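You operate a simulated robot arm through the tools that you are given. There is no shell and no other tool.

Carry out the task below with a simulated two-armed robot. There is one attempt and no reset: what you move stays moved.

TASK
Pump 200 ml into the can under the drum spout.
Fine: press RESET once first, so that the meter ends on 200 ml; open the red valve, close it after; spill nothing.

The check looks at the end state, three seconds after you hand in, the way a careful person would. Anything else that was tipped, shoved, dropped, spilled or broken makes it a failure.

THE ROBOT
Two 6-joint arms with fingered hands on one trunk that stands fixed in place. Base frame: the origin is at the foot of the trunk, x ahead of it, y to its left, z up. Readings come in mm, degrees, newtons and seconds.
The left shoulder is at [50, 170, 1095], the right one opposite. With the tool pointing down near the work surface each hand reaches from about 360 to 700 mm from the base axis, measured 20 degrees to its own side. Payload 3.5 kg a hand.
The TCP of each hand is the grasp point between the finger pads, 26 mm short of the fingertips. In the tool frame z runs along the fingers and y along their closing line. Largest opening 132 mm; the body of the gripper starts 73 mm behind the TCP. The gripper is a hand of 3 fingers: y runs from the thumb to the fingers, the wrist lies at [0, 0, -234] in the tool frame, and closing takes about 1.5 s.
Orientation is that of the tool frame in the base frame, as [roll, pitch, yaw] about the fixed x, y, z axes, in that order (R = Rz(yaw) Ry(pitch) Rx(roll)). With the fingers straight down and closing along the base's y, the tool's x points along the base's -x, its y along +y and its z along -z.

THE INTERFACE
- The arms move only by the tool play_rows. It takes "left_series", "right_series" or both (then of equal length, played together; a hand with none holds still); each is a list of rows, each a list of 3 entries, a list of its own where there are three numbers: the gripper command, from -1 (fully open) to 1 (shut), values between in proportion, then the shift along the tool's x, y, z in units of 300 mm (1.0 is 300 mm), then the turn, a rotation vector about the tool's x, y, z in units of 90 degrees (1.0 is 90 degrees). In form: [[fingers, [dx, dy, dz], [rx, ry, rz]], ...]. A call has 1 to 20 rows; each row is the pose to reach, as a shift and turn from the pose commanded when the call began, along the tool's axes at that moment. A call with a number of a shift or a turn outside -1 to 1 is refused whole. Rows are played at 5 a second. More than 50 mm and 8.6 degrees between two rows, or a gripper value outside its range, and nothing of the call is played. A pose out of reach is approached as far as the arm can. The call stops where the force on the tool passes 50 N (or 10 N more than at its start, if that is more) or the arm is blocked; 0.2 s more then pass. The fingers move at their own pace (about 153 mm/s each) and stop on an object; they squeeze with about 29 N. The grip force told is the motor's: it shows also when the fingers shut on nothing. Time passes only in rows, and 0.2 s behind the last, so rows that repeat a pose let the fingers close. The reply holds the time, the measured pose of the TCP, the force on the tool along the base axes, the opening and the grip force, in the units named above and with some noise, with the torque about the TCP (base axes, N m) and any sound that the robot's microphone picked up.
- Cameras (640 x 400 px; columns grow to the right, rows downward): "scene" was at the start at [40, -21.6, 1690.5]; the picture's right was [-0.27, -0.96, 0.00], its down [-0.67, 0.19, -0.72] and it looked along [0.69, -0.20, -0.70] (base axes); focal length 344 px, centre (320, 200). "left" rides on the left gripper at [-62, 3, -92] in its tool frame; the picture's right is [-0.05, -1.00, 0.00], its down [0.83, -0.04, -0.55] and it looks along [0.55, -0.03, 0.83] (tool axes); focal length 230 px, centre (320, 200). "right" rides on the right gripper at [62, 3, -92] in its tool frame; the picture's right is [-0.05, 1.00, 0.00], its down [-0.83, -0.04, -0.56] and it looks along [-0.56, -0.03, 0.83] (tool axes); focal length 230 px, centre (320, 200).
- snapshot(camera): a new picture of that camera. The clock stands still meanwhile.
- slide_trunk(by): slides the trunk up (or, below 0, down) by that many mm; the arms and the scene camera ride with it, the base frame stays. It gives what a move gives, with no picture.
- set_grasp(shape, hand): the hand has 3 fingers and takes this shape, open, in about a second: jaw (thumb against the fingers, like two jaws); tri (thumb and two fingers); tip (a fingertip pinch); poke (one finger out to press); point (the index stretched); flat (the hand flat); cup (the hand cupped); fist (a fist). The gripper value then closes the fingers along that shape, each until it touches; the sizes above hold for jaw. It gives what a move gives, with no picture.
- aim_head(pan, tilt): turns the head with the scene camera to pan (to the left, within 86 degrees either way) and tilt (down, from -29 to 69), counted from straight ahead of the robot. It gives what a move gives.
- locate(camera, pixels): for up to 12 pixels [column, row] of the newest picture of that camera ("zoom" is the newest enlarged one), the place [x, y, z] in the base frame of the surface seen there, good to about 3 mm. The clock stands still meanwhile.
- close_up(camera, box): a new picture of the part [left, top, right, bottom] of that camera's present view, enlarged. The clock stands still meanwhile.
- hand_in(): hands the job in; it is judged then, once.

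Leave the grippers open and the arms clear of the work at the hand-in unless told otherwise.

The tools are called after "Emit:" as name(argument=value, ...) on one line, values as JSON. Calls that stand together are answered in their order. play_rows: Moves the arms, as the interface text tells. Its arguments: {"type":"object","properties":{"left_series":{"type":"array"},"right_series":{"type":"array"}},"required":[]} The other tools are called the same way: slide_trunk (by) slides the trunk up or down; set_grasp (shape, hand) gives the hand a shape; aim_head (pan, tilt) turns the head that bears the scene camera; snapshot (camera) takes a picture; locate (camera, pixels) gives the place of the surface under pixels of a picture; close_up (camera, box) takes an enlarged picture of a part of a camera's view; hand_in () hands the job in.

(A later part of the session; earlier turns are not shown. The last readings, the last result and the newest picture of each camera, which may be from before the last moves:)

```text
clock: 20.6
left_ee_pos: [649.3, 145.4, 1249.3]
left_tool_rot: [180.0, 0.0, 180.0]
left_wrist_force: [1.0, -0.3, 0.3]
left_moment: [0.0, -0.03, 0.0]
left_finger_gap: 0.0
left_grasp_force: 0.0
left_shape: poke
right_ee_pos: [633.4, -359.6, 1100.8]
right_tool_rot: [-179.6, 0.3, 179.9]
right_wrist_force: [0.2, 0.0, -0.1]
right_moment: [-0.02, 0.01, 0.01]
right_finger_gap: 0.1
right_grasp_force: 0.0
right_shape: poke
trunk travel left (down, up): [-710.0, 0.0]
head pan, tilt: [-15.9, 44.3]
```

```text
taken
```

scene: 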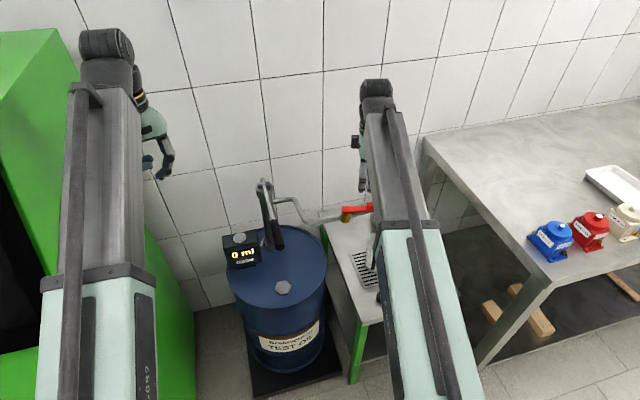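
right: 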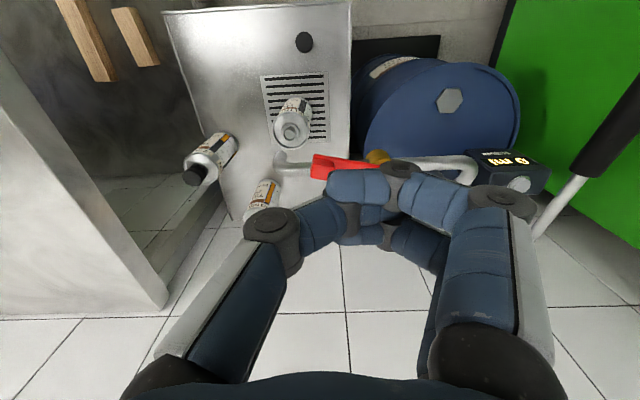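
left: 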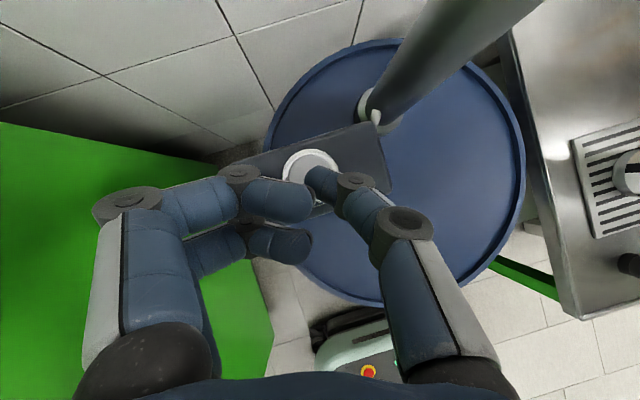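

The poke tip is hidden behind the near curled finger but sits ~22 mm beyond the TCP as on the left hand. I tilt the hand 30° forward so the tip leads and lower to TCP (625,-360,984), on the near side of the tab.

Emit:
play_rows(right_series=[[-1, [0.006, 0, 0.078], [0, -0.0667, 0]], [-1, [0.012, 0, 0.156], [0, -0.1333, 0]], [-1, [0.018, 0, 0.234], [0, -0.2, 0]], [-1, [0.024, 0, 0.312], [0, -0.2667, 0]], [-1, [0.03, 0, 0.39], [0, -0.3333, 0]]])

Emit:
snapshot(camera="right")

Emit:
close_up(camera="scene", box=[280, 160, 440, 260])

Emit:
snapshot(camera="left")

```text
clock: 21.8
left_ee_pos: [648.1, 144.0, 1249.6]
left_tool_rot: [180.0, 0.0, 180.0]
left_wrist_force: [0.2, 0.2, -0.3]
left_moment: [-0.06, 0.01, 0.02]
left_finger_gap: 0.0
left_grasp_force: 0.1
left_shape: poke
right_ee_pos: [624.3, -360.7, 983.7]
right_tool_rot: [-179.6, 30.2, -179.8]
right_wrist_force: [-0.4, -0.7, 0.0]
right_moment: [0.0, 0.01, 0.02]
right_finger_gap: 0.1
right_grasp_force: 0.1
right_shape: poke
trunk travel left (down, up): [-710.0, 0.0]
head pan, tilt: [-15.9, 44.3]
```

```text
taken
```

right: 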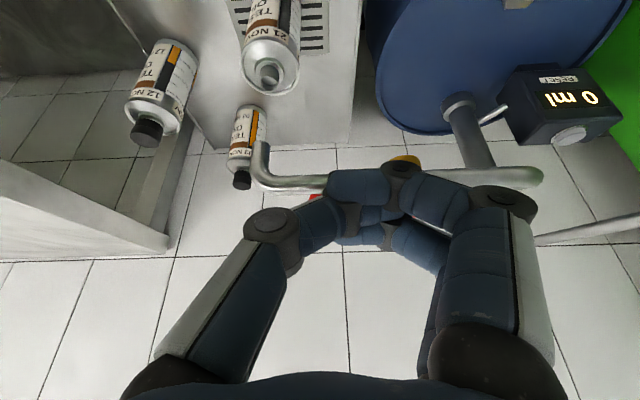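

```text
4.00 times, centred on (360, 210) of scene
```

zoom: 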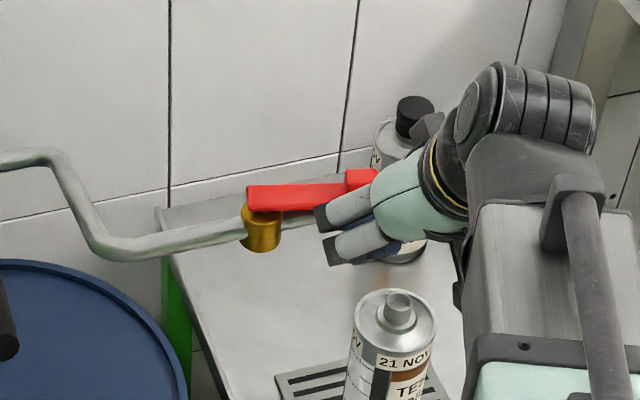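

```text
taken
```

left: 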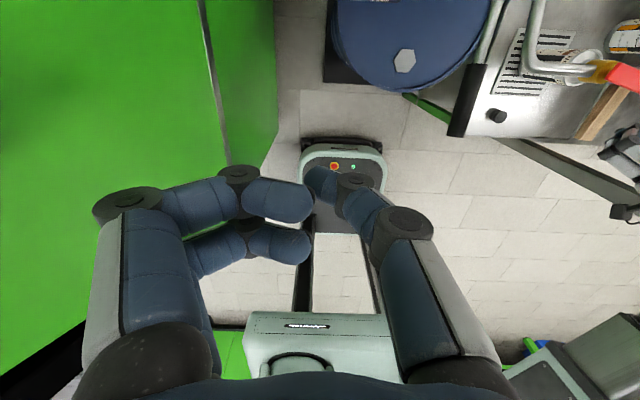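

The tab sits just ahead of the fingertip. I push toward +x 28 mm in small rows and check the force.

Emit:
play_rows(right_series=[[-1, [-0.0289, 0, 0.0167], [0, 0, 0]], [-1, [-0.052, 0, 0.03], [0, 0, 0]], [-1, [-0.0664, 0, 0.0383], [0, 0, 0]], [-1, [-0.0808, 0, 0.0467], [0, 0, 0]]])

Emit:
close_up(camera="scene", box=[300, 180, 420, 255])

```text
clock: 22.8
left_ee_pos: [649.0, 144.8, 1248.3]
left_tool_rot: [-180.0, 0.0, -180.0]
left_wrist_force: [0.5, -0.5, 0.8]
left_moment: [0.0, -0.03, 0.0]
left_finger_gap: 0.0
left_grasp_force: 0.1
left_shape: poke
right_ee_pos: [653.4, -361.1, 984.4]
right_tool_rot: [-179.7, 30.2, -179.9]
right_wrist_force: [-0.8, -0.5, -0.4]
right_moment: [0.0, -0.02, 0.02]
right_finger_gap: 0.0
right_grasp_force: 0.0
right_shape: poke
trunk travel left (down, up): [-710.0, 0.0]
head pan, tilt: [-15.9, 44.3]
```

```text
5.33 times, centred on (360, 218) of scene
```

zoom: 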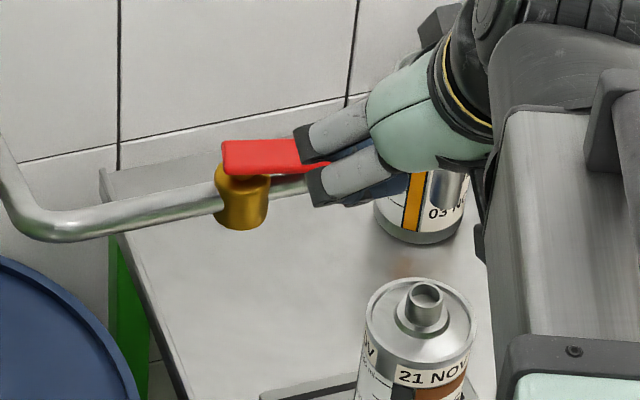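

No contact force yet. I push 12 mm further in 3 mm rows.

Emit:
play_rows(right_series=[[-1, [-0.0087, 0, 0.005], [0, 0, 0]], [-1, [-0.0173, 0, 0.01], [0, 0, 0]], [-1, [-0.026, 0, 0.015], [0, 0, 0]], [-1, [-0.0346, 0, 0.02], [0, 0, 0]]])

Emit:
close_up(camera="scene", box=[300, 180, 420, 255])

```text
clock: 23.8
left_ee_pos: [648.6, 145.0, 1248.4]
left_tool_rot: [180.0, -0.1, 179.9]
left_wrist_force: [-0.8, -0.3, -0.9]
left_moment: [-0.01, 0.02, -0.03]
left_finger_gap: 0.0
left_grasp_force: 0.1
left_shape: poke
right_ee_pos: [664.2, -361.3, 983.7]
right_tool_rot: [-179.6, 30.2, -179.9]
right_wrist_force: [-0.3, -0.4, -0.9]
right_moment: [0.0, -0.03, 0.0]
right_finger_gap: 0.0
right_grasp_force: 0.1
right_shape: poke
trunk travel left (down, up): [-710.0, 0.0]
head pan, tilt: [-15.9, 44.3]
```

```text
5.33 times, centred on (360, 218) of scene
```

zoom: 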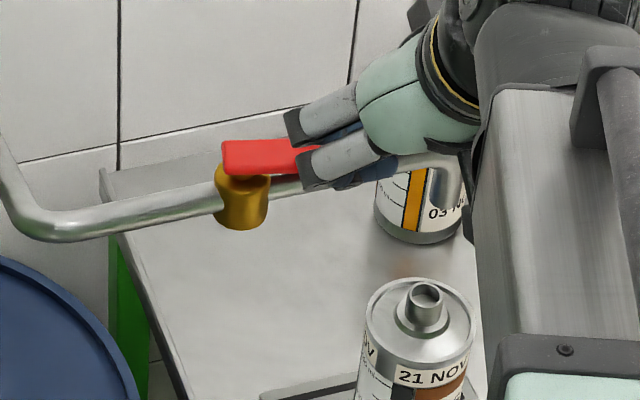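

Still no force. I measure the handle's visible edge in this zoom and get a right-hand camera view, to see whether it already turned or the tip missed.

Emit:
locate(camera="zoom", pixels=[[226, 146], [226, 168], [260, 145], [295, 145], [290, 165], [300, 145], [240, 155], [285, 155], [320, 188], [350, 180], [300, 120], [315, 165]])

Emit:
snapshot(camera="right")

Emit:
close_up(camera="right", box=[220, 120, 480, 290])

```text
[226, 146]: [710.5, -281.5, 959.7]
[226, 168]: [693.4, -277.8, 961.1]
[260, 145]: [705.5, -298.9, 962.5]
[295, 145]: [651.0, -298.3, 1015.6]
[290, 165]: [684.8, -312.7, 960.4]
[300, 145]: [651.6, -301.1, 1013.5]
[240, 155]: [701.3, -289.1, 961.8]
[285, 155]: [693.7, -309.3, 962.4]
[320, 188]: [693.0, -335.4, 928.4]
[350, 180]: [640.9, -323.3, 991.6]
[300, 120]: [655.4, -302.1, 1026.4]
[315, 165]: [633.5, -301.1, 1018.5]
```

```text
taken
```

right: 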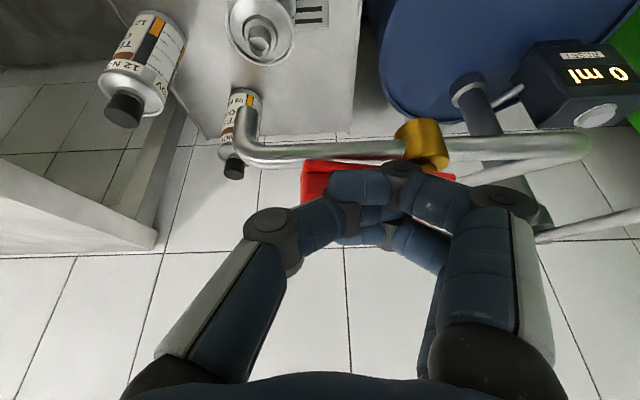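

```text
2.35 times, centred on (350, 205) of right
```

zoom: 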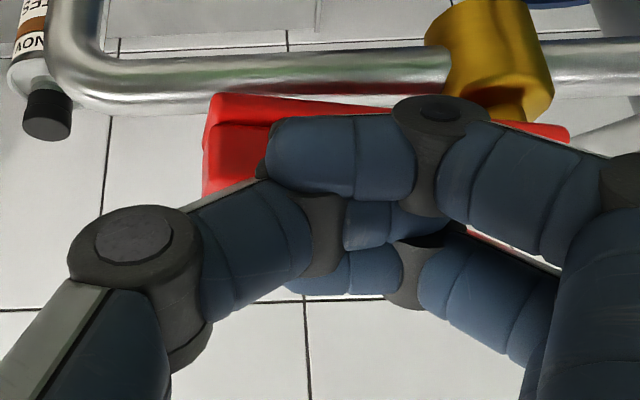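

From behind, the red tab shows at (302–330,160–200), partly hidden by the curled finger. I measure the tab and the thumb here.

Emit:
locate(camera="right", pixels=[[305, 165], [308, 185], [315, 178], [325, 163], [310, 195], [305, 230], [325, 215], [348, 190], [375, 212], [355, 232], [340, 185], [270, 226]])

```text
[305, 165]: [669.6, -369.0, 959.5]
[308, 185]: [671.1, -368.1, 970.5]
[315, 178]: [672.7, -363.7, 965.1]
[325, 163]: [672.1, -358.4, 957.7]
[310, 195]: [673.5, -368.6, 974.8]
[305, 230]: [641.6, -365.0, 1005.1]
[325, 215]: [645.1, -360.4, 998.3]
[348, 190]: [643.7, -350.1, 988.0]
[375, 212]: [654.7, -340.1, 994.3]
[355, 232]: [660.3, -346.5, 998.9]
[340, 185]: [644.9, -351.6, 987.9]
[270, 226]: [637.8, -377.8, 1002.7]
```

The thumb looks trapped behind the curled fingers because I changed shape from closed. I back off 50 mm toward the robot, reopen to jaw, then take poke again from open.

Emit:
play_rows(right_series=[[-1, [0.0722, 0, -0.0417], [0, 0, 0]], [-1, [0.1444, 0, -0.0833], [0, 0, 0]]])

Emit:
set_grasp(shape="jaw", hand="right")

Emit:
set_grasp(shape="poke", hand="right")

Emit:
snapshot(camera="right")

Emit:
close_up(camera="scene", box=[280, 160, 440, 260])

```text
clock: 24.4
left_ee_pos: [648.3, 145.8, 1248.7]
left_tool_rot: [180.0, 0.1, -180.0]
left_wrist_force: [0.5, 0.0, -0.6]
left_moment: [0.02, 0.02, -0.02]
left_finger_gap: 0.0
left_grasp_force: 0.1
left_shape: poke
right_ee_pos: [612.5, -362.0, 982.6]
right_tool_rot: [-179.4, 30.3, -179.9]
right_wrist_force: [0.1, 1.0, 0.6]
right_moment: [0.0, -0.01, -0.04]
right_finger_gap: 0.0
right_grasp_force: 0.1
right_shape: poke
trunk travel left (down, up): [-710.0, 0.0]
head pan, tilt: [-15.9, 44.3]
```

```text
clock: 25.3
left_ee_pos: [648.6, 144.0, 1249.0]
left_tool_rot: [180.0, 0.1, 180.0]
left_wrist_force: [0.2, 0.2, -0.5]
left_moment: [0.04, 0.0, 0.02]
left_finger_gap: 0.3
left_grasp_force: 0.1
left_shape: poke
right_ee_pos: [612.9, -359.9, 982.2]
right_tool_rot: [-179.6, 30.2, -179.8]
right_wrist_force: [0.2, -0.7, -0.7]
right_moment: [0.01, -0.01, -0.03]
right_finger_gap: 131.6
right_grasp_force: 0.1
right_shape: jaw
trunk travel left (down, up): [-710.0, 0.0]
head pan, tilt: [-15.9, 44.3]
```

```text
clock: 26.2
left_ee_pos: [650.2, 145.8, 1249.7]
left_tool_rot: [-180.0, 0.0, 180.0]
left_wrist_force: [0.3, -0.6, 0.0]
left_moment: [-0.02, -0.05, 0.02]
left_finger_gap: 0.0
left_grasp_force: 0.1
left_shape: poke
right_ee_pos: [613.4, -359.4, 983.3]
right_tool_rot: [-179.6, 30.2, -180.0]
right_wrist_force: [0.1, 0.3, 1.1]
right_moment: [-0.01, 0.0, 0.02]
right_finger_gap: 0.1
right_grasp_force: 0.0
right_shape: poke
trunk travel left (down, up): [-710.0, 0.0]
head pan, tilt: [-15.9, 44.3]
```

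```text
taken
```

right: 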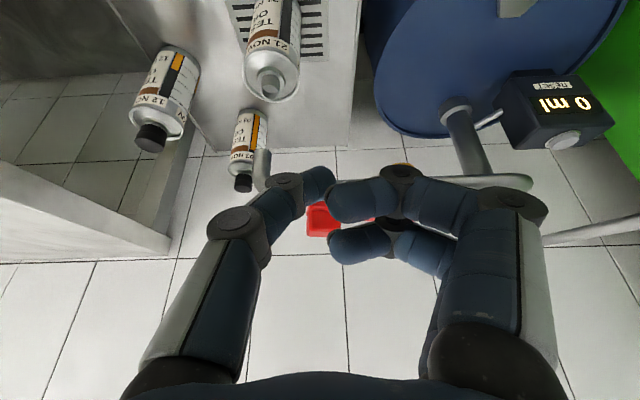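

```text
4.00 times, centred on (360, 210) of scene
```

zoom: 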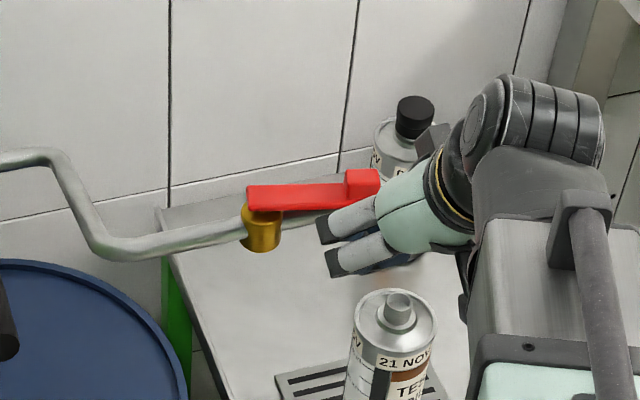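

Now the thumb tip is properly out at (318,182). I push toward +x, 40 mm then slowly to 52 mm.

Emit:
play_rows(right_series=[[-1, [-0.0433, 0, 0.025], [0, 0, 0]], [-1, [-0.0866, 0, 0.05], [0, 0, 0]], [-1, [-0.1155, 0, 0.0667], [0, 0, 0]], [-1, [-0.127, 0, 0.0733], [0, 0, 0]], [-1, [-0.1386, 0, 0.08], [0, 0, 0]], [-1, [-0.1501, 0, 0.0867], [0, 0, 0]]])

Emit:
close_up(camera="scene", box=[280, 160, 440, 260])

Emit:
close_up(camera="right", box=[220, 110, 480, 280])

```text
clock: 27.6
left_ee_pos: [648.3, 145.1, 1248.2]
left_tool_rot: [-180.0, -0.1, -180.0]
left_wrist_force: [0.0, 0.3, -0.4]
left_moment: [-0.04, 0.0, 0.02]
left_finger_gap: 0.2
left_grasp_force: 0.0
left_shape: poke
right_ee_pos: [666.2, -359.8, 983.5]
right_tool_rot: [-179.6, 30.2, -179.9]
right_wrist_force: [-0.4, -0.4, 0.6]
right_moment: [-0.02, -0.01, -0.04]
right_finger_gap: 0.2
right_grasp_force: 0.0
right_shape: poke
trunk travel left (down, up): [-710.0, 0.0]
head pan, tilt: [-15.9, 44.3]
```

```text
4.00 times, centred on (360, 210) of scene
```

zoom: 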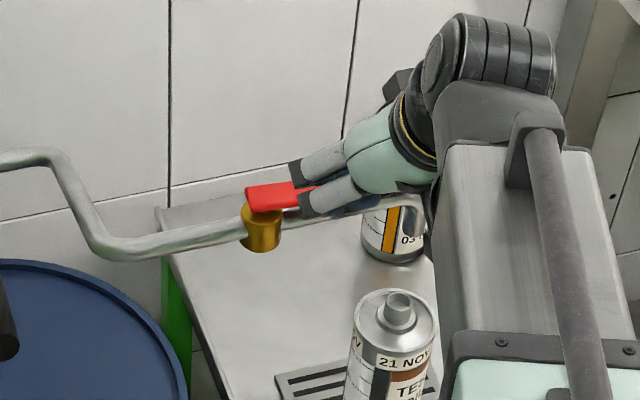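

```text
2.35 times, centred on (350, 195) of right
```

zoom: 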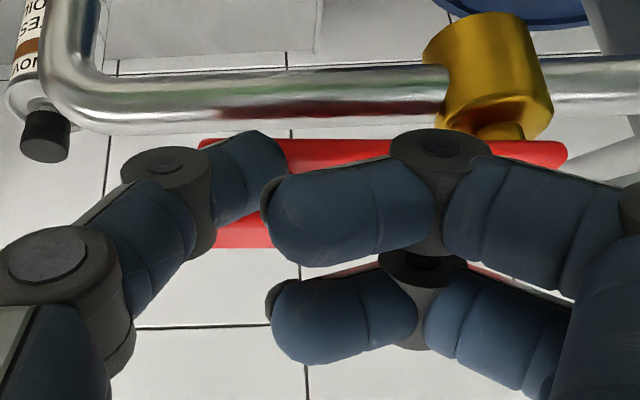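

The bar seems to have moved. I measure its face along its length in this right-hand zoom.

Emit:
locate(camera="zoom", pixels=[[215, 146], [300, 150], [370, 150], [490, 148], [550, 155], [230, 238], [258, 240], [550, 90], [300, 105], [600, 80], [250, 165], [265, 145]])

```text
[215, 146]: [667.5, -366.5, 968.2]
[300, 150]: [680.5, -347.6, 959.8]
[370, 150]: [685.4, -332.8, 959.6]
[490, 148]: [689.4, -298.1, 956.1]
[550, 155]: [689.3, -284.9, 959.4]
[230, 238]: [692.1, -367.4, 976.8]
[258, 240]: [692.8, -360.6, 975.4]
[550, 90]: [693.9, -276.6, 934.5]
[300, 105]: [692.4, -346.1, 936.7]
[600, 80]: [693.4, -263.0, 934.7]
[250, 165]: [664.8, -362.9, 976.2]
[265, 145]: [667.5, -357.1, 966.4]
```

The bar is now at about 82°, moving with almost no force. I push 8 mm further in 2 mm rows.

Emit:
play_rows(right_series=[[-1, [-0.0058, 0, 0.0033], [0, 0, 0]], [-1, [-0.0115, 0, 0.0067], [0, 0, 0]], [-1, [-0.0173, 0, 0.01], [0, 0, 0]], [-1, [-0.0231, 0, 0.0133], [0, 0, 0]]])

Emit:
close_up(camera="right", box=[220, 110, 480, 280])

Emit:
locate(camera="zoom", pixels=[[215, 146], [300, 150], [320, 150], [350, 150], [370, 150], [490, 148], [520, 152], [550, 155], [230, 238], [258, 240]])

```text
clock: 28.6
left_ee_pos: [648.9, 143.2, 1248.9]
left_tool_rot: [179.9, 0.1, -179.9]
left_wrist_force: [-0.2, -0.1, -0.2]
left_moment: [-0.02, -0.02, 0.04]
left_finger_gap: 0.2
left_grasp_force: 0.0
left_shape: poke
right_ee_pos: [673.0, -360.8, 984.4]
right_tool_rot: [-179.7, 30.1, -180.0]
right_wrist_force: [-5.3, -1.0, 0.4]
right_moment: [0.02, 0.14, 0.03]
right_finger_gap: 0.0
right_grasp_force: 0.0
right_shape: poke
trunk travel left (down, up): [-710.0, 0.0]
head pan, tilt: [-15.9, 44.3]
```

```text
2.35 times, centred on (350, 195) of right
```

zoom: 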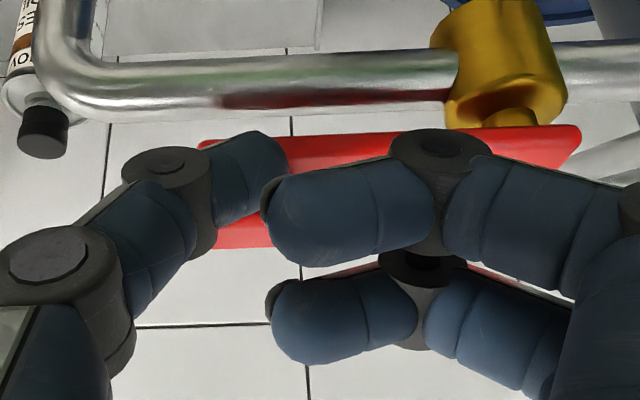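

```text
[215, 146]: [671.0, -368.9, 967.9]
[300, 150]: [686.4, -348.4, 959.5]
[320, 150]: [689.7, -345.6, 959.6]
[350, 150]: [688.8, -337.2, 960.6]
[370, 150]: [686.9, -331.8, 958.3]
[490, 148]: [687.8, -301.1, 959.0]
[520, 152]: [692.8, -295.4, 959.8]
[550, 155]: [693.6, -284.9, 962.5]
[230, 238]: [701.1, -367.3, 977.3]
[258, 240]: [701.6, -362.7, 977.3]
```

The bar face is now even along its length (x≈687–690), and 5 N shows. I push 3 mm more in 1 mm rows to see whether this is the end stop.

Emit:
play_rows(right_series=[[-1, [-0.0029, 0, 0.0017], [0, 0, 0]], [-1, [-0.0058, 0, 0.0033], [0, 0, 0]], [-1, [-0.0087, 0, 0.005], [0, 0, 0]]])

Emit:
close_up(camera="scene", box=[280, 160, 440, 260])

```text
clock: 29.4
left_ee_pos: [647.0, 143.8, 1249.4]
left_tool_rot: [-180.0, 0.1, 179.9]
left_wrist_force: [0.1, -0.3, -0.7]
left_moment: [-0.03, 0.01, 0.01]
left_finger_gap: 0.3
left_grasp_force: 0.1
left_shape: poke
right_ee_pos: [674.2, -361.7, 983.5]
right_tool_rot: [-179.6, 29.9, -179.9]
right_wrist_force: [-23.7, -1.0, -1.7]
right_moment: [-0.03, 0.51, 0.03]
right_finger_gap: 0.0
right_grasp_force: 0.1
right_shape: poke
trunk travel left (down, up): [-710.0, 0.0]
head pan, tilt: [-15.9, 44.3]
```

```text
4.00 times, centred on (360, 210) of scene
```

zoom: 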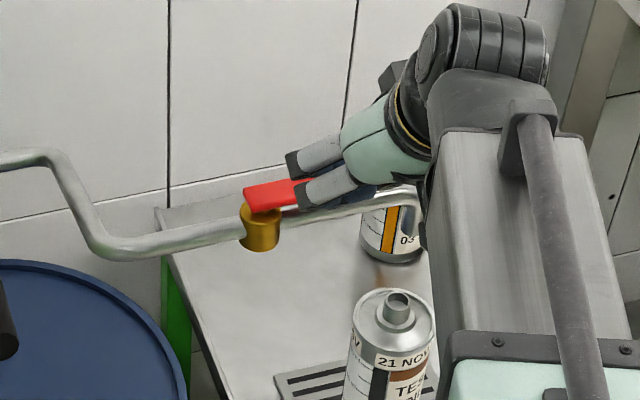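

Force jumped to 24 N: the valve is at its open stop. I back off 60 mm toward the robot and lift 120 mm, then check valve, meter and spout.

Emit:
play_rows(right_series=[[-1, [0.0866, 0, -0.05], [0, 0, 0]], [-1, [0.1732, 0, -0.1], [0, 0, 0]], [-1, [0.1065, 0, -0.2155], [0, 0, 0]], [-1, [0.0399, 0, -0.3309], [0, 0, 0]], [-1, [-0.0268, 0, -0.4464], [0, 0, 0]]])

Emit:
snapshot(camera="right")

Emit:
close_up(camera="scene", box=[220, 160, 420, 285])

```text
clock: 30.6
left_ee_pos: [648.7, 145.0, 1249.3]
left_tool_rot: [180.0, 0.0, 180.0]
left_wrist_force: [-0.9, -0.6, -0.4]
left_moment: [0.02, 0.02, -0.03]
left_finger_gap: 0.0
left_grasp_force: 0.0
left_shape: poke
right_ee_pos: [615.9, -358.3, 1102.7]
right_tool_rot: [-179.6, 30.1, -179.9]
right_wrist_force: [-0.6, 0.4, -0.1]
right_moment: [-0.05, 0.03, -0.04]
right_finger_gap: 0.0
right_grasp_force: 0.1
right_shape: poke
trunk travel left (down, up): [-710.0, 0.0]
head pan, tilt: [-15.9, 44.3]
```

```text
taken
```

right: 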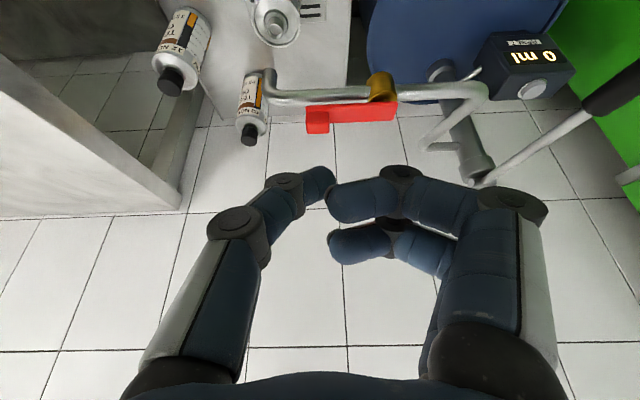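

```text
3.20 times, centred on (320, 222) of scene
```

zoom: 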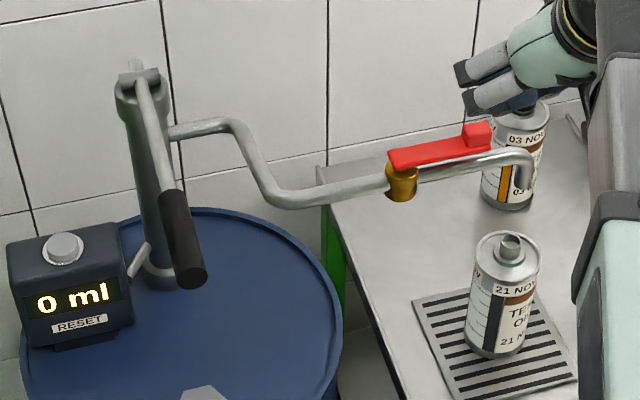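

Valve handle now lies along the pipe; the meter still shows 0 ml. I check that the can on the grate is truly below the spout tip, measuring the spout end at (522,185) and can mouth at (511,243) in the zoom.

Emit:
locate(camera="zoom", pixels=[[515, 155], [523, 170], [523, 188], [530, 160], [511, 240], [503, 250], [521, 250], [475, 250], [537, 255], [515, 225], [500, 350], [480, 135]])

Emit:
close_up(camera="scene", box=[350, 190, 414, 230])

```text
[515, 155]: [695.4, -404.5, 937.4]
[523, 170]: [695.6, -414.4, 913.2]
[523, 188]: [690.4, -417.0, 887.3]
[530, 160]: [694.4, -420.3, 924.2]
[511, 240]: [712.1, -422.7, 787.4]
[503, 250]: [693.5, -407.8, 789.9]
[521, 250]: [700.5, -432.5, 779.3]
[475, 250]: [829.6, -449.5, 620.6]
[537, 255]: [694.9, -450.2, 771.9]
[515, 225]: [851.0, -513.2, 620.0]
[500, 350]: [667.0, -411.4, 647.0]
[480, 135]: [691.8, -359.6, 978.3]
```

```text
10.00 times, centred on (382, 210) of scene
```

zoom: 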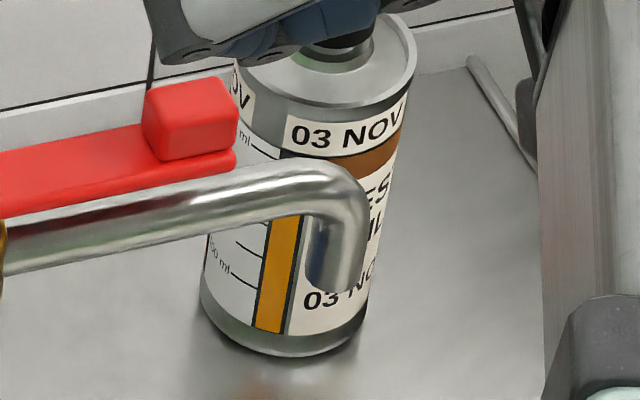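

The spout drops at about (692,-416). I zoom on the can's mouth to measure it accurately.

Emit:
close_up(camera="scene", box=[360, 225, 400, 250])

```text
16.00 times, centred on (380, 238) of scene
```

zoom: 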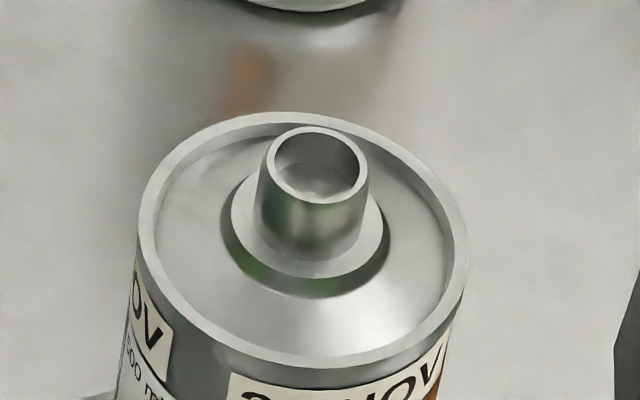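

Emit:
locate(camera="zoom", pixels=[[271, 165], [365, 175], [320, 130], [315, 200], [318, 165], [142, 220], [462, 260], [320, 120], [300, 355]])

```text
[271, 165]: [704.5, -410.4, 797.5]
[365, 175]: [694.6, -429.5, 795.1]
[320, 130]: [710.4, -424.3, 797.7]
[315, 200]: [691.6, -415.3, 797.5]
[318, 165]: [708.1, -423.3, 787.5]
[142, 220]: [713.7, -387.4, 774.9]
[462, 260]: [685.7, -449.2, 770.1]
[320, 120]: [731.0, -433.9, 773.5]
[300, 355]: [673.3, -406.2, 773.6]
```

The can's mouth center is (700.5,-420) at z≈797 and the spout center comes out at about (702,-419): the can is right under it. Next the pump lever: I measure it along its length.

Emit:
close_up(camera="scene", box=[240, 170, 320, 260])

Emit:
locate(camera="scene", pixels=[[263, 187], [266, 198], [269, 208], [272, 218], [275, 227], [278, 237], [280, 246], [273, 228], [277, 226], [275, 249], [284, 247], [258, 183]])

```text
4.44 times, centred on (280, 215) of scene
```

zoom: 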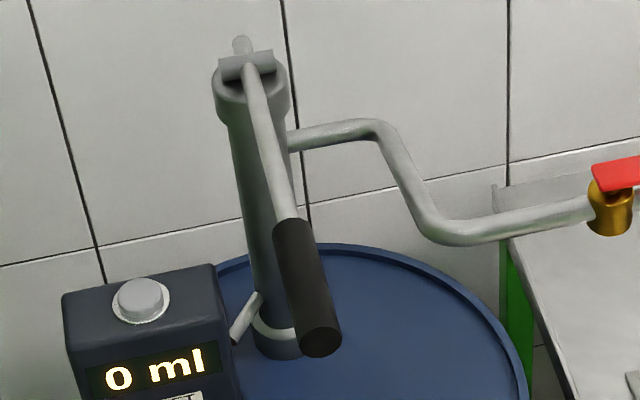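

```text
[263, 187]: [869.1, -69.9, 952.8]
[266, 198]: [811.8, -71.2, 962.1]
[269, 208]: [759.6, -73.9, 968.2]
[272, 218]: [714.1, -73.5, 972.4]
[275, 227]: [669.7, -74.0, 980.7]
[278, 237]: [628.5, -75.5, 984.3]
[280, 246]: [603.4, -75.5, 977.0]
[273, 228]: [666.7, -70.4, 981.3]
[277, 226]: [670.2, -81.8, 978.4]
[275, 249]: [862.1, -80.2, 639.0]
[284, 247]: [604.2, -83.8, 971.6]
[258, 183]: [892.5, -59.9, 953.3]
```

The lever's grip runs x≈600–710 at y≈-76, axis z≈968, ~28 mm thick, pivot near (888,-70,943). I open the right hand to jaw and move it to a pre-grasp at (574,-76,1040), tilted 45°, thumb and fingers either side of the grip line.

Emit:
set_grasp(shape="jaw", hand="right")

Emit:
play_rows(right_series=[[-1, [0.0283, 0.1175, 0.014], [0, -0.0208, 0]], [-1, [0.0566, 0.235, 0.028], [0, -0.0417, 0]], [-1, [0.0849, 0.3525, 0.042], [0, -0.0625, 0]], [-1, [0.1132, 0.47, 0.056], [0, -0.0833, 0]], [-1, [0.1414, 0.5875, 0.0699], [0, -0.1042, 0]], [-1, [0.1697, 0.705, 0.0839], [0, -0.125, 0]], [-1, [0.198, 0.8225, 0.0979], [0, -0.1458, 0]], [-1, [0.2263, 0.94, 0.1119], [0, -0.1667, 0]]])

Emit:
snapshot(camera="right")

Emit:
snapshot(camera="scene")

```text
clock: 31.5
left_ee_pos: [648.4, 145.0, 1249.1]
left_tool_rot: [-179.9, 0.0, -180.0]
left_wrist_force: [-0.5, -0.2, -0.1]
left_moment: [0.01, -0.01, -0.01]
left_finger_gap: 0.0
left_grasp_force: 0.0
left_shape: poke
right_ee_pos: [615.4, -358.0, 1100.1]
right_tool_rot: [-179.6, 30.2, -179.9]
right_wrist_force: [0.5, -0.1, 0.0]
right_moment: [0.02, -0.05, 0.0]
right_finger_gap: 131.9
right_grasp_force: 0.1
right_shape: jaw
trunk travel left (down, up): [-710.0, 0.0]
head pan, tilt: [-15.9, 44.3]
```

```text
clock: 33.3
left_ee_pos: [648.4, 146.4, 1248.2]
left_tool_rot: [-180.0, 0.0, -179.9]
left_wrist_force: [0.1, -0.1, 0.4]
left_moment: [-0.03, 0.0, 0.01]
left_finger_gap: 0.0
left_grasp_force: 0.0
left_shape: poke
right_ee_pos: [625.7, -66.6, 1038.1]
right_tool_rot: [-179.4, 45.2, -179.7]
right_wrist_force: [-0.8, 0.4, 0.2]
right_moment: [0.03, -0.04, 0.02]
right_finger_gap: 131.7
right_grasp_force: 0.0
right_shape: jaw
right hand out of reach, approached as far as the arm can: row 4, 5, 6, 7, 8
trunk travel left (down, up): [-710.0, 0.0]
head pan, tilt: [-15.9, 44.3]
```

```text
taken
```

right: 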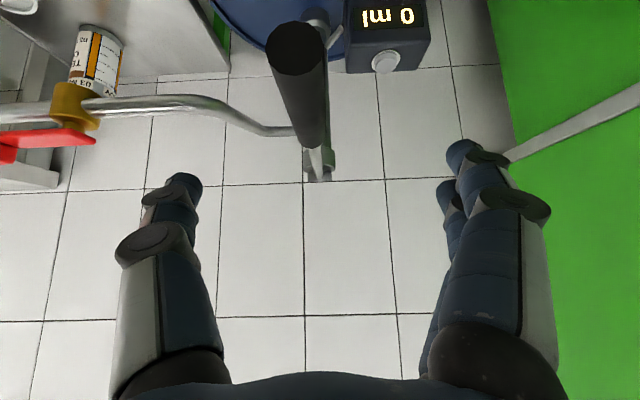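

```text
taken
```

scene: 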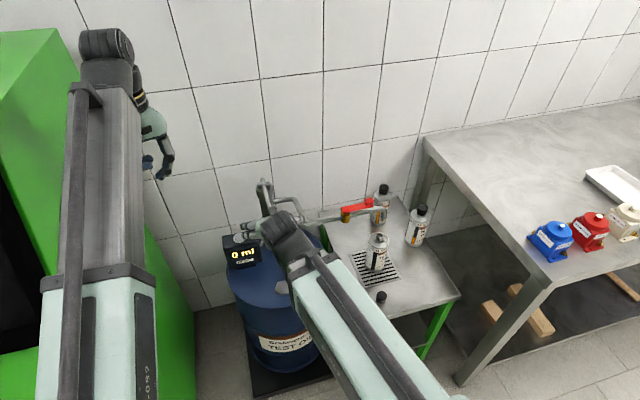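

That spot was a little too close for the arm (it stopped at (626,-67,1038)); the hand hovers above the lever untouched. With 30° tilt it fits better: I move to pre-grasp (610,-76,1037) at 30° tilt.

Emit:
play_rows(right_series=[[-1, [0.0197, -0.0157, -0.0173], [0, 0.0833, 0]], [-1, [0.0393, -0.0313, -0.0347], [0, 0.1667, 0]]])

Emit:
snapshot(camera="right")

Emit:
close_up(camera="scene", box=[200, 160, 360, 260])

```text
clock: 33.9
left_ee_pos: [649.2, 145.4, 1248.3]
left_tool_rot: [-180.0, -0.1, 180.0]
left_wrist_force: [0.7, 0.7, 0.6]
left_moment: [-0.03, -0.01, 0.0]
left_finger_gap: 0.1
left_grasp_force: 0.1
left_shape: poke
right_ee_pos: [610.3, -74.2, 1035.8]
right_tool_rot: [-179.5, 30.1, 179.9]
right_wrist_force: [0.0, 0.1, -0.2]
right_moment: [0.04, -0.01, -0.01]
right_finger_gap: 132.0
right_grasp_force: 0.0
right_shape: jaw
trunk travel left (down, up): [-710.0, 0.0]
head pan, tilt: [-15.9, 44.3]
```

```text
taken
```

right: 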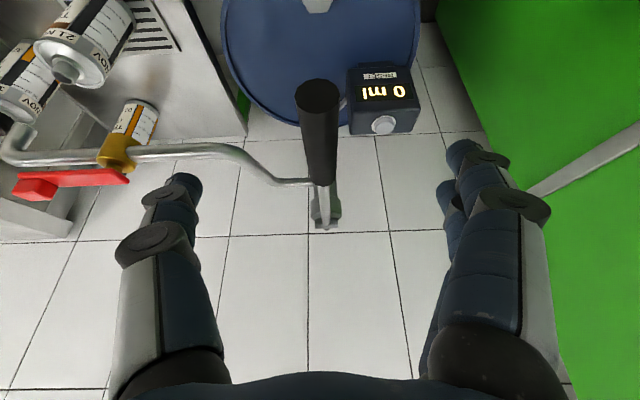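

```text
4.00 times, centred on (280, 210) of scene
```

zoom: 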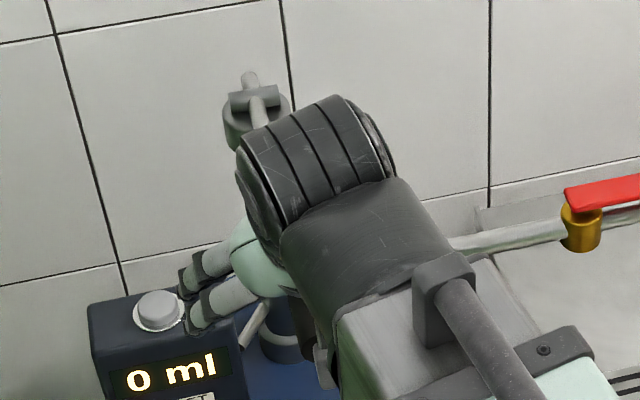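

The lever grip is centred between thumb and fingers, and the meter is visible in both views. I advance 80 mm along the fingers onto the grip, still open.

Emit:
play_rows(right_series=[[-1, [0, -0.002, 0.0889], [0, 0, 0]], [-1, [0, -0.004, 0.1778], [0, 0, 0]], [-1, [0, -0.006, 0.2667], [0, 0, 0]]])

Emit:
snapshot(camera="right")

```text
clock: 34.7
left_ee_pos: [649.3, 144.7, 1248.5]
left_tool_rot: [-180.0, 0.0, 179.9]
left_wrist_force: [0.4, 0.1, -0.3]
left_moment: [-0.02, 0.01, 0.01]
left_finger_gap: 0.0
left_grasp_force: 0.2
left_shape: poke
right_ee_pos: [648.6, -77.5, 967.9]
right_tool_rot: [-179.6, 30.1, -179.9]
right_wrist_force: [0.3, 1.0, 0.5]
right_moment: [0.01, 0.02, 0.0]
right_finger_gap: 131.8
right_grasp_force: 0.1
right_shape: jaw
trunk travel left (down, up): [-710.0, 0.0]
head pan, tilt: [-15.9, 44.3]
```

```text
taken
```

right: 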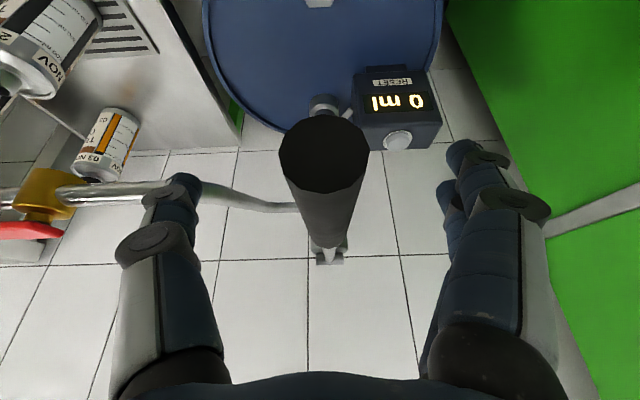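

The grip lies between the fingers. I close the right hand on it.

Emit:
play_rows(right_series=[[0, [0, 0, 0], [0, 0, 0]], [0.5, [0, 0, 0], [0, 0, 0]], [1, [0, 0, 0], [0, 0, 0]], [1, [0, 0, 0], [0, 0, 0]], [1, [0, 0, 0], [0, 0, 0]], [1, [0, 0, 0], [0, 0, 0]], [1, [0, 0, 0], [0, 0, 0]]])

Emit:
snapshot(camera="right")

Emit:
close_up(camera="scene", box=[200, 160, 400, 285])

```text
clock: 36.3
left_ee_pos: [649.4, 144.6, 1247.6]
left_tool_rot: [-180.0, 0.0, 180.0]
left_wrist_force: [1.0, 0.6, -0.6]
left_moment: [0.04, 0.0, 0.01]
left_finger_gap: 0.0
left_grasp_force: 0.0
left_shape: poke
right_ee_pos: [648.9, -77.6, 966.2]
right_tool_rot: [-179.5, 29.9, -179.9]
right_wrist_force: [-1.2, 0.6, -13.7]
right_moment: [0.01, 0.12, 0.06]
right_finger_gap: 1.5
right_grasp_force: 28.9
right_shape: jaw
trunk travel left (down, up): [-710.0, 0.0]
head pan, tilt: [-15.9, 44.3]
```

```text
taken
```

right: 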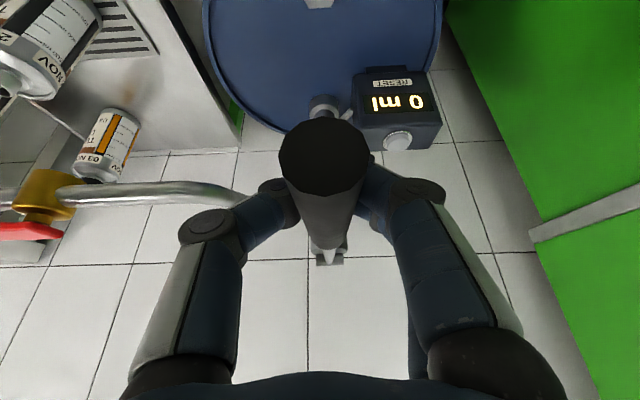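

```text
3.20 times, centred on (300, 222) of scene
```

zoom: 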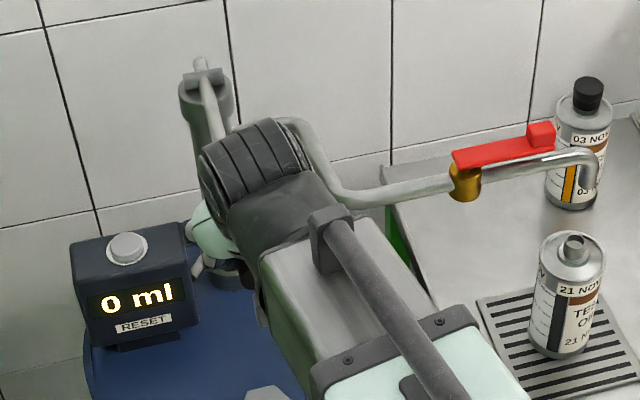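

The fingers wrap right around the grip (tips meeting beneath), a secure hold; meter still 0 ml. I test the lever downward 3° about its pivot and watch force and meter.

Emit:
play_rows(right_series=[[1, [0.0118, 0, 0.0173], [0, -0.0167, 0]], [1, [0.0234, 0, 0.0347], [0, -0.0333, 0]]])

Emit:
close_up(camera="scene", box=[200, 160, 400, 285])

```text
clock: 36.9
left_ee_pos: [648.4, 144.4, 1248.6]
left_tool_rot: [179.9, 0.0, 180.0]
left_wrist_force: [0.5, 0.1, -0.4]
left_moment: [0.0, -0.02, -0.01]
left_finger_gap: 0.0
left_grasp_force: 0.1
left_shape: poke
right_ee_pos: [649.8, -77.1, 955.3]
right_tool_rot: [-179.5, 33.3, -179.9]
right_wrist_force: [0.4, -2.6, -2.6]
right_moment: [0.03, 0.04, 0.1]
right_finger_gap: 0.2
right_grasp_force: 29.4
right_shape: jaw
trunk travel left (down, up): [-710.0, 0.0]
head pan, tilt: [-15.9, 44.3]
```

```text
3.20 times, centred on (300, 222) of scene
```

zoom: 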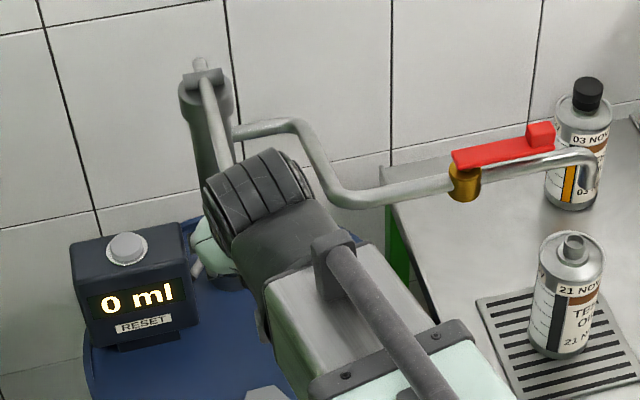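

Little force. I look from the right camera to see whether the lever followed or the hand moved within slack.

Emit:
snapshot(camera="right")

Emit:
locate(camera="right", pixels=[[322, 150], [322, 130], [322, 175], [322, 200], [322, 235], [325, 258], [300, 200], [345, 200]])

```text
taken
```

right: 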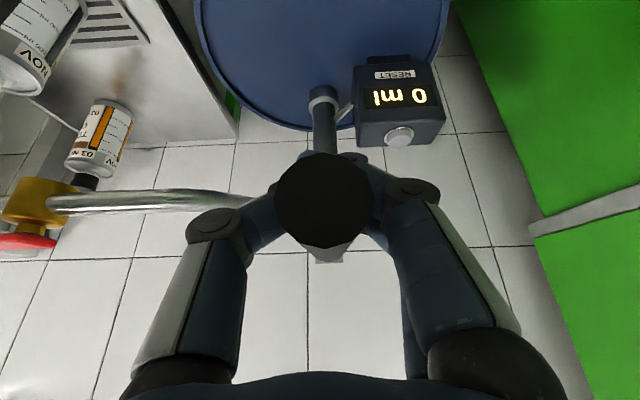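

```text
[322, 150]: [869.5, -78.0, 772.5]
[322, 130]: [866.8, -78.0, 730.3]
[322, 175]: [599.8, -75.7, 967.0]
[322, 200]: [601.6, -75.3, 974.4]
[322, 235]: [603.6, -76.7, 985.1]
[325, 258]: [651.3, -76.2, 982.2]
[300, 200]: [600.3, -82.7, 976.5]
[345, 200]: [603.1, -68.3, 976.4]
```

The lever end has not moved (still z≈974 at x=601); the hand slid down in slack. I continue down 6° more, watching for contact.

Emit:
play_rows(right_series=[[1, [0.0158, 0, 0.023], [0, -0.0222, 0]], [1, [0.0308, 0, 0.0466], [0, -0.0444, 0]], [1, [0.045, 0, 0.0707], [0, -0.0667, 0]]])

Emit:
snapshot(camera="right")

Emit:
close_up(camera="scene", box=[200, 160, 400, 285])

```text
clock: 37.7
left_ee_pos: [648.9, 145.5, 1249.1]
left_tool_rot: [-180.0, 0.0, -179.9]
left_wrist_force: [-0.4, 0.8, 0.3]
left_moment: [0.02, -0.01, -0.01]
left_finger_gap: 0.0
left_grasp_force: 0.0
left_shape: poke
right_ee_pos: [650.1, -78.4, 929.4]
right_tool_rot: [-179.6, 39.2, -179.8]
right_wrist_force: [-0.3, 0.0, -0.5]
right_moment: [-0.02, 0.03, -0.03]
right_finger_gap: 0.0
right_grasp_force: 29.4
right_shape: jaw
trunk travel left (down, up): [-710.0, 0.0]
head pan, tilt: [-15.9, 44.3]
```

```text
taken
```

right: 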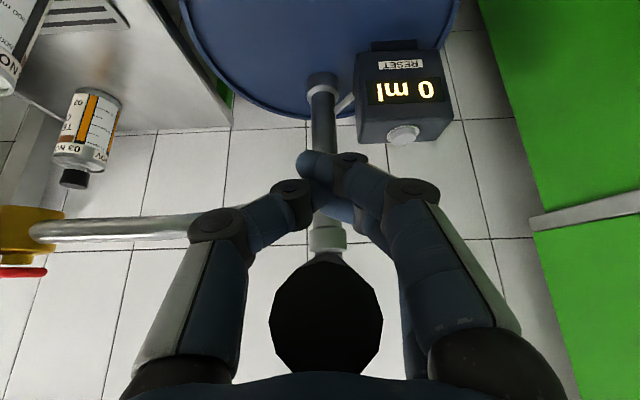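

```text
3.20 times, centred on (300, 222) of scene
```

zoom: 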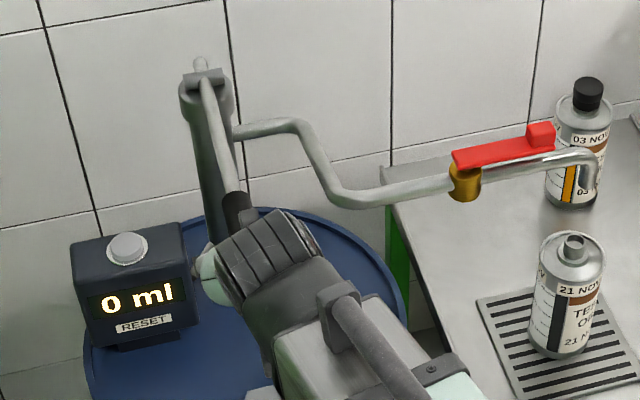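

The lever now sits deep between the finger roots, still unmoved; meter 0. I continue down another 6° until the palm side meets it.

Emit:
play_rows(right_series=[[1, [0.0158, 0, 0.023], [0, -0.0222, 0]], [1, [0.0308, 0, 0.0466], [0, -0.0444, 0]], [1, [0.045, 0, 0.0707], [0, -0.0667, 0]]])

Emit:
snapshot(camera="right")

Emit:
close_up(camera="scene", box=[200, 160, 400, 285])

```text
clock: 38.5
left_ee_pos: [648.5, 144.0, 1249.2]
left_tool_rot: [180.0, 0.0, 180.0]
left_wrist_force: [-0.1, 0.4, 0.2]
left_moment: [0.01, -0.01, 0.01]
left_finger_gap: 0.1
left_grasp_force: 0.1
left_shape: poke
right_ee_pos: [652.4, -78.1, 904.4]
right_tool_rot: [-179.5, 45.2, -179.8]
right_wrist_force: [-0.5, 0.9, 0.9]
right_moment: [-0.03, 0.06, -0.04]
right_finger_gap: 0.2
right_grasp_force: 29.7
right_shape: jaw
trunk travel left (down, up): [-710.0, 0.0]
head pan, tilt: [-15.9, 44.3]
```

```text
taken
```

right: 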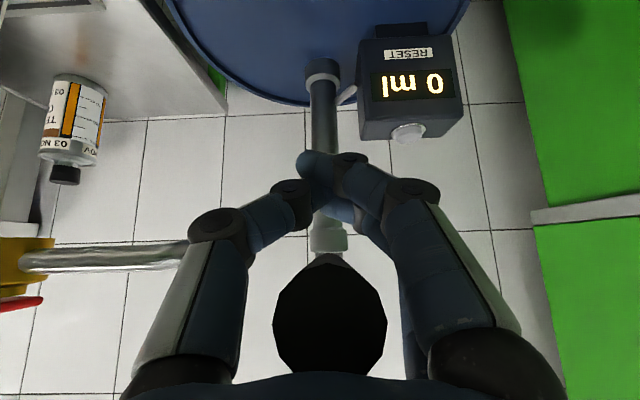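

```text
3.20 times, centred on (300, 222) of scene
```

zoom: 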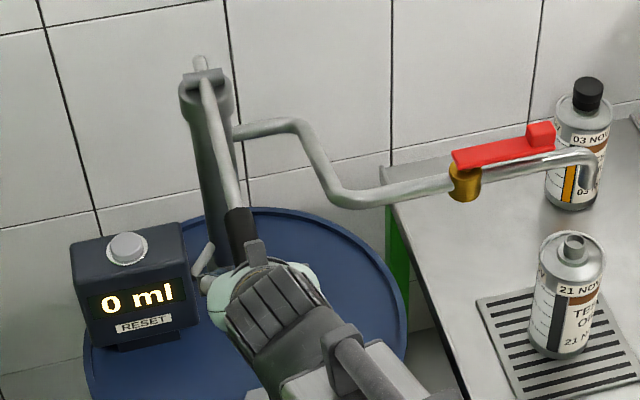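

The lever now appears to follow the hand (grip fixed in the hand's view, lower in the scene). I measure its end and rod.

Emit:
locate(camera="right", pixels=[[330, 317], [300, 317], [360, 317], [330, 270]])

Emit:
locate(camera="zoom", pixels=[[205, 85], [220, 145], [232, 195], [240, 222], [243, 235], [108, 300]])

```text
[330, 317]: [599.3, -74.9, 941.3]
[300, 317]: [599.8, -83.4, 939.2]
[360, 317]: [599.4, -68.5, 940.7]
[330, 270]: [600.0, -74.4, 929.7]
```

```text
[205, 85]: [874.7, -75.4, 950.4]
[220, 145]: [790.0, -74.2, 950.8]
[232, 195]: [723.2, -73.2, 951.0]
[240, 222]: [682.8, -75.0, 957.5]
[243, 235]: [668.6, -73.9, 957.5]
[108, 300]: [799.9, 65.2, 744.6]
```

The lever turned down about 6° (end now z≈941) with hardly any force; meter still 0 ml. I continue down in 6° portions, checking the meter.

Emit:
play_rows(right_series=[[1, [0.0158, 0, 0.023], [0, -0.0222, 0]], [1, [0.0308, 0, 0.0466], [0, -0.0444, 0]], [1, [0.045, 0, 0.0707], [0, -0.0667, 0]]])

Emit:
close_up(camera="scene", box=[200, 160, 400, 285])

```text
clock: 39.3
left_ee_pos: [649.2, 144.1, 1248.1]
left_tool_rot: [-179.9, 0.0, 180.0]
left_wrist_force: [0.2, 0.6, 0.7]
left_moment: [0.02, 0.0, 0.03]
left_finger_gap: 0.1
left_grasp_force: 0.1
left_shape: poke
right_ee_pos: [658.4, -77.9, 879.5]
right_tool_rot: [-179.4, 51.1, -179.6]
right_wrist_force: [-0.3, -0.1, 2.1]
right_moment: [0.01, 0.1, 0.06]
right_finger_gap: 0.0
right_grasp_force: 29.1
right_shape: jaw
trunk travel left (down, up): [-710.0, 0.0]
head pan, tilt: [-15.9, 44.3]
```

```text
3.20 times, centred on (300, 222) of scene
```

zoom: 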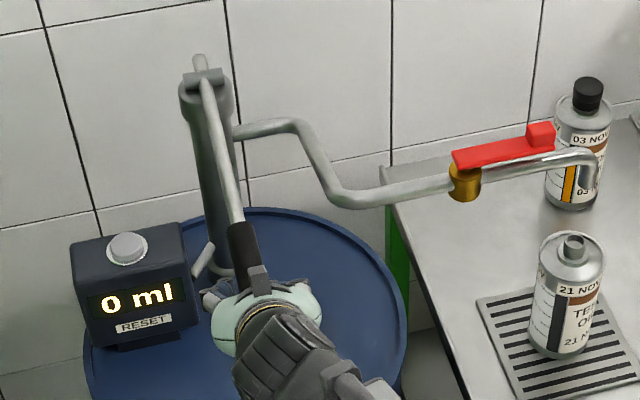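

Still 0 ml. Another 6° down.

Emit:
play_rows(right_series=[[1, [0.0158, 0, 0.023], [0, -0.0222, 0]], [1, [0.0308, 0, 0.0466], [0, -0.0444, 0]], [1, [0.045, 0, 0.0707], [0, -0.0667, 0]]])

Emit:
close_up(camera="scene", box=[200, 160, 400, 285])

```text
clock: 40.1
left_ee_pos: [650.0, 145.3, 1249.9]
left_tool_rot: [179.9, 0.1, 180.0]
left_wrist_force: [0.1, 0.1, 0.4]
left_moment: [-0.02, 0.03, 0.01]
left_finger_gap: 0.0
left_grasp_force: 0.0
left_shape: poke
right_ee_pos: [665.4, -78.2, 855.2]
right_tool_rot: [-179.4, 57.2, -179.5]
right_wrist_force: [-0.9, -0.1, 2.7]
right_moment: [0.01, 0.15, 0.03]
right_finger_gap: 0.2
right_grasp_force: 28.6
right_shape: jaw
trunk travel left (down, up): [-710.0, 0.0]
head pan, tilt: [-15.9, 44.3]
```

```text
3.20 times, centred on (300, 222) of scene
```

zoom: 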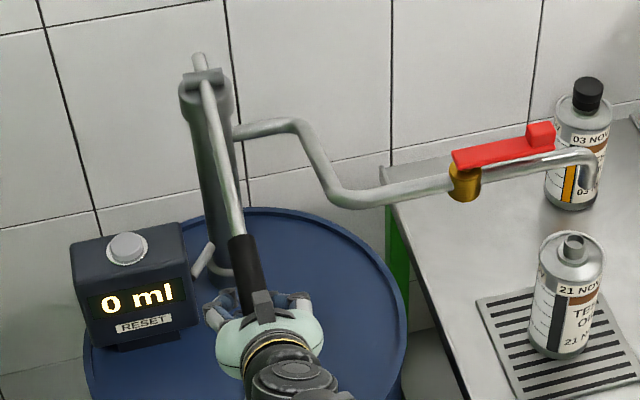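

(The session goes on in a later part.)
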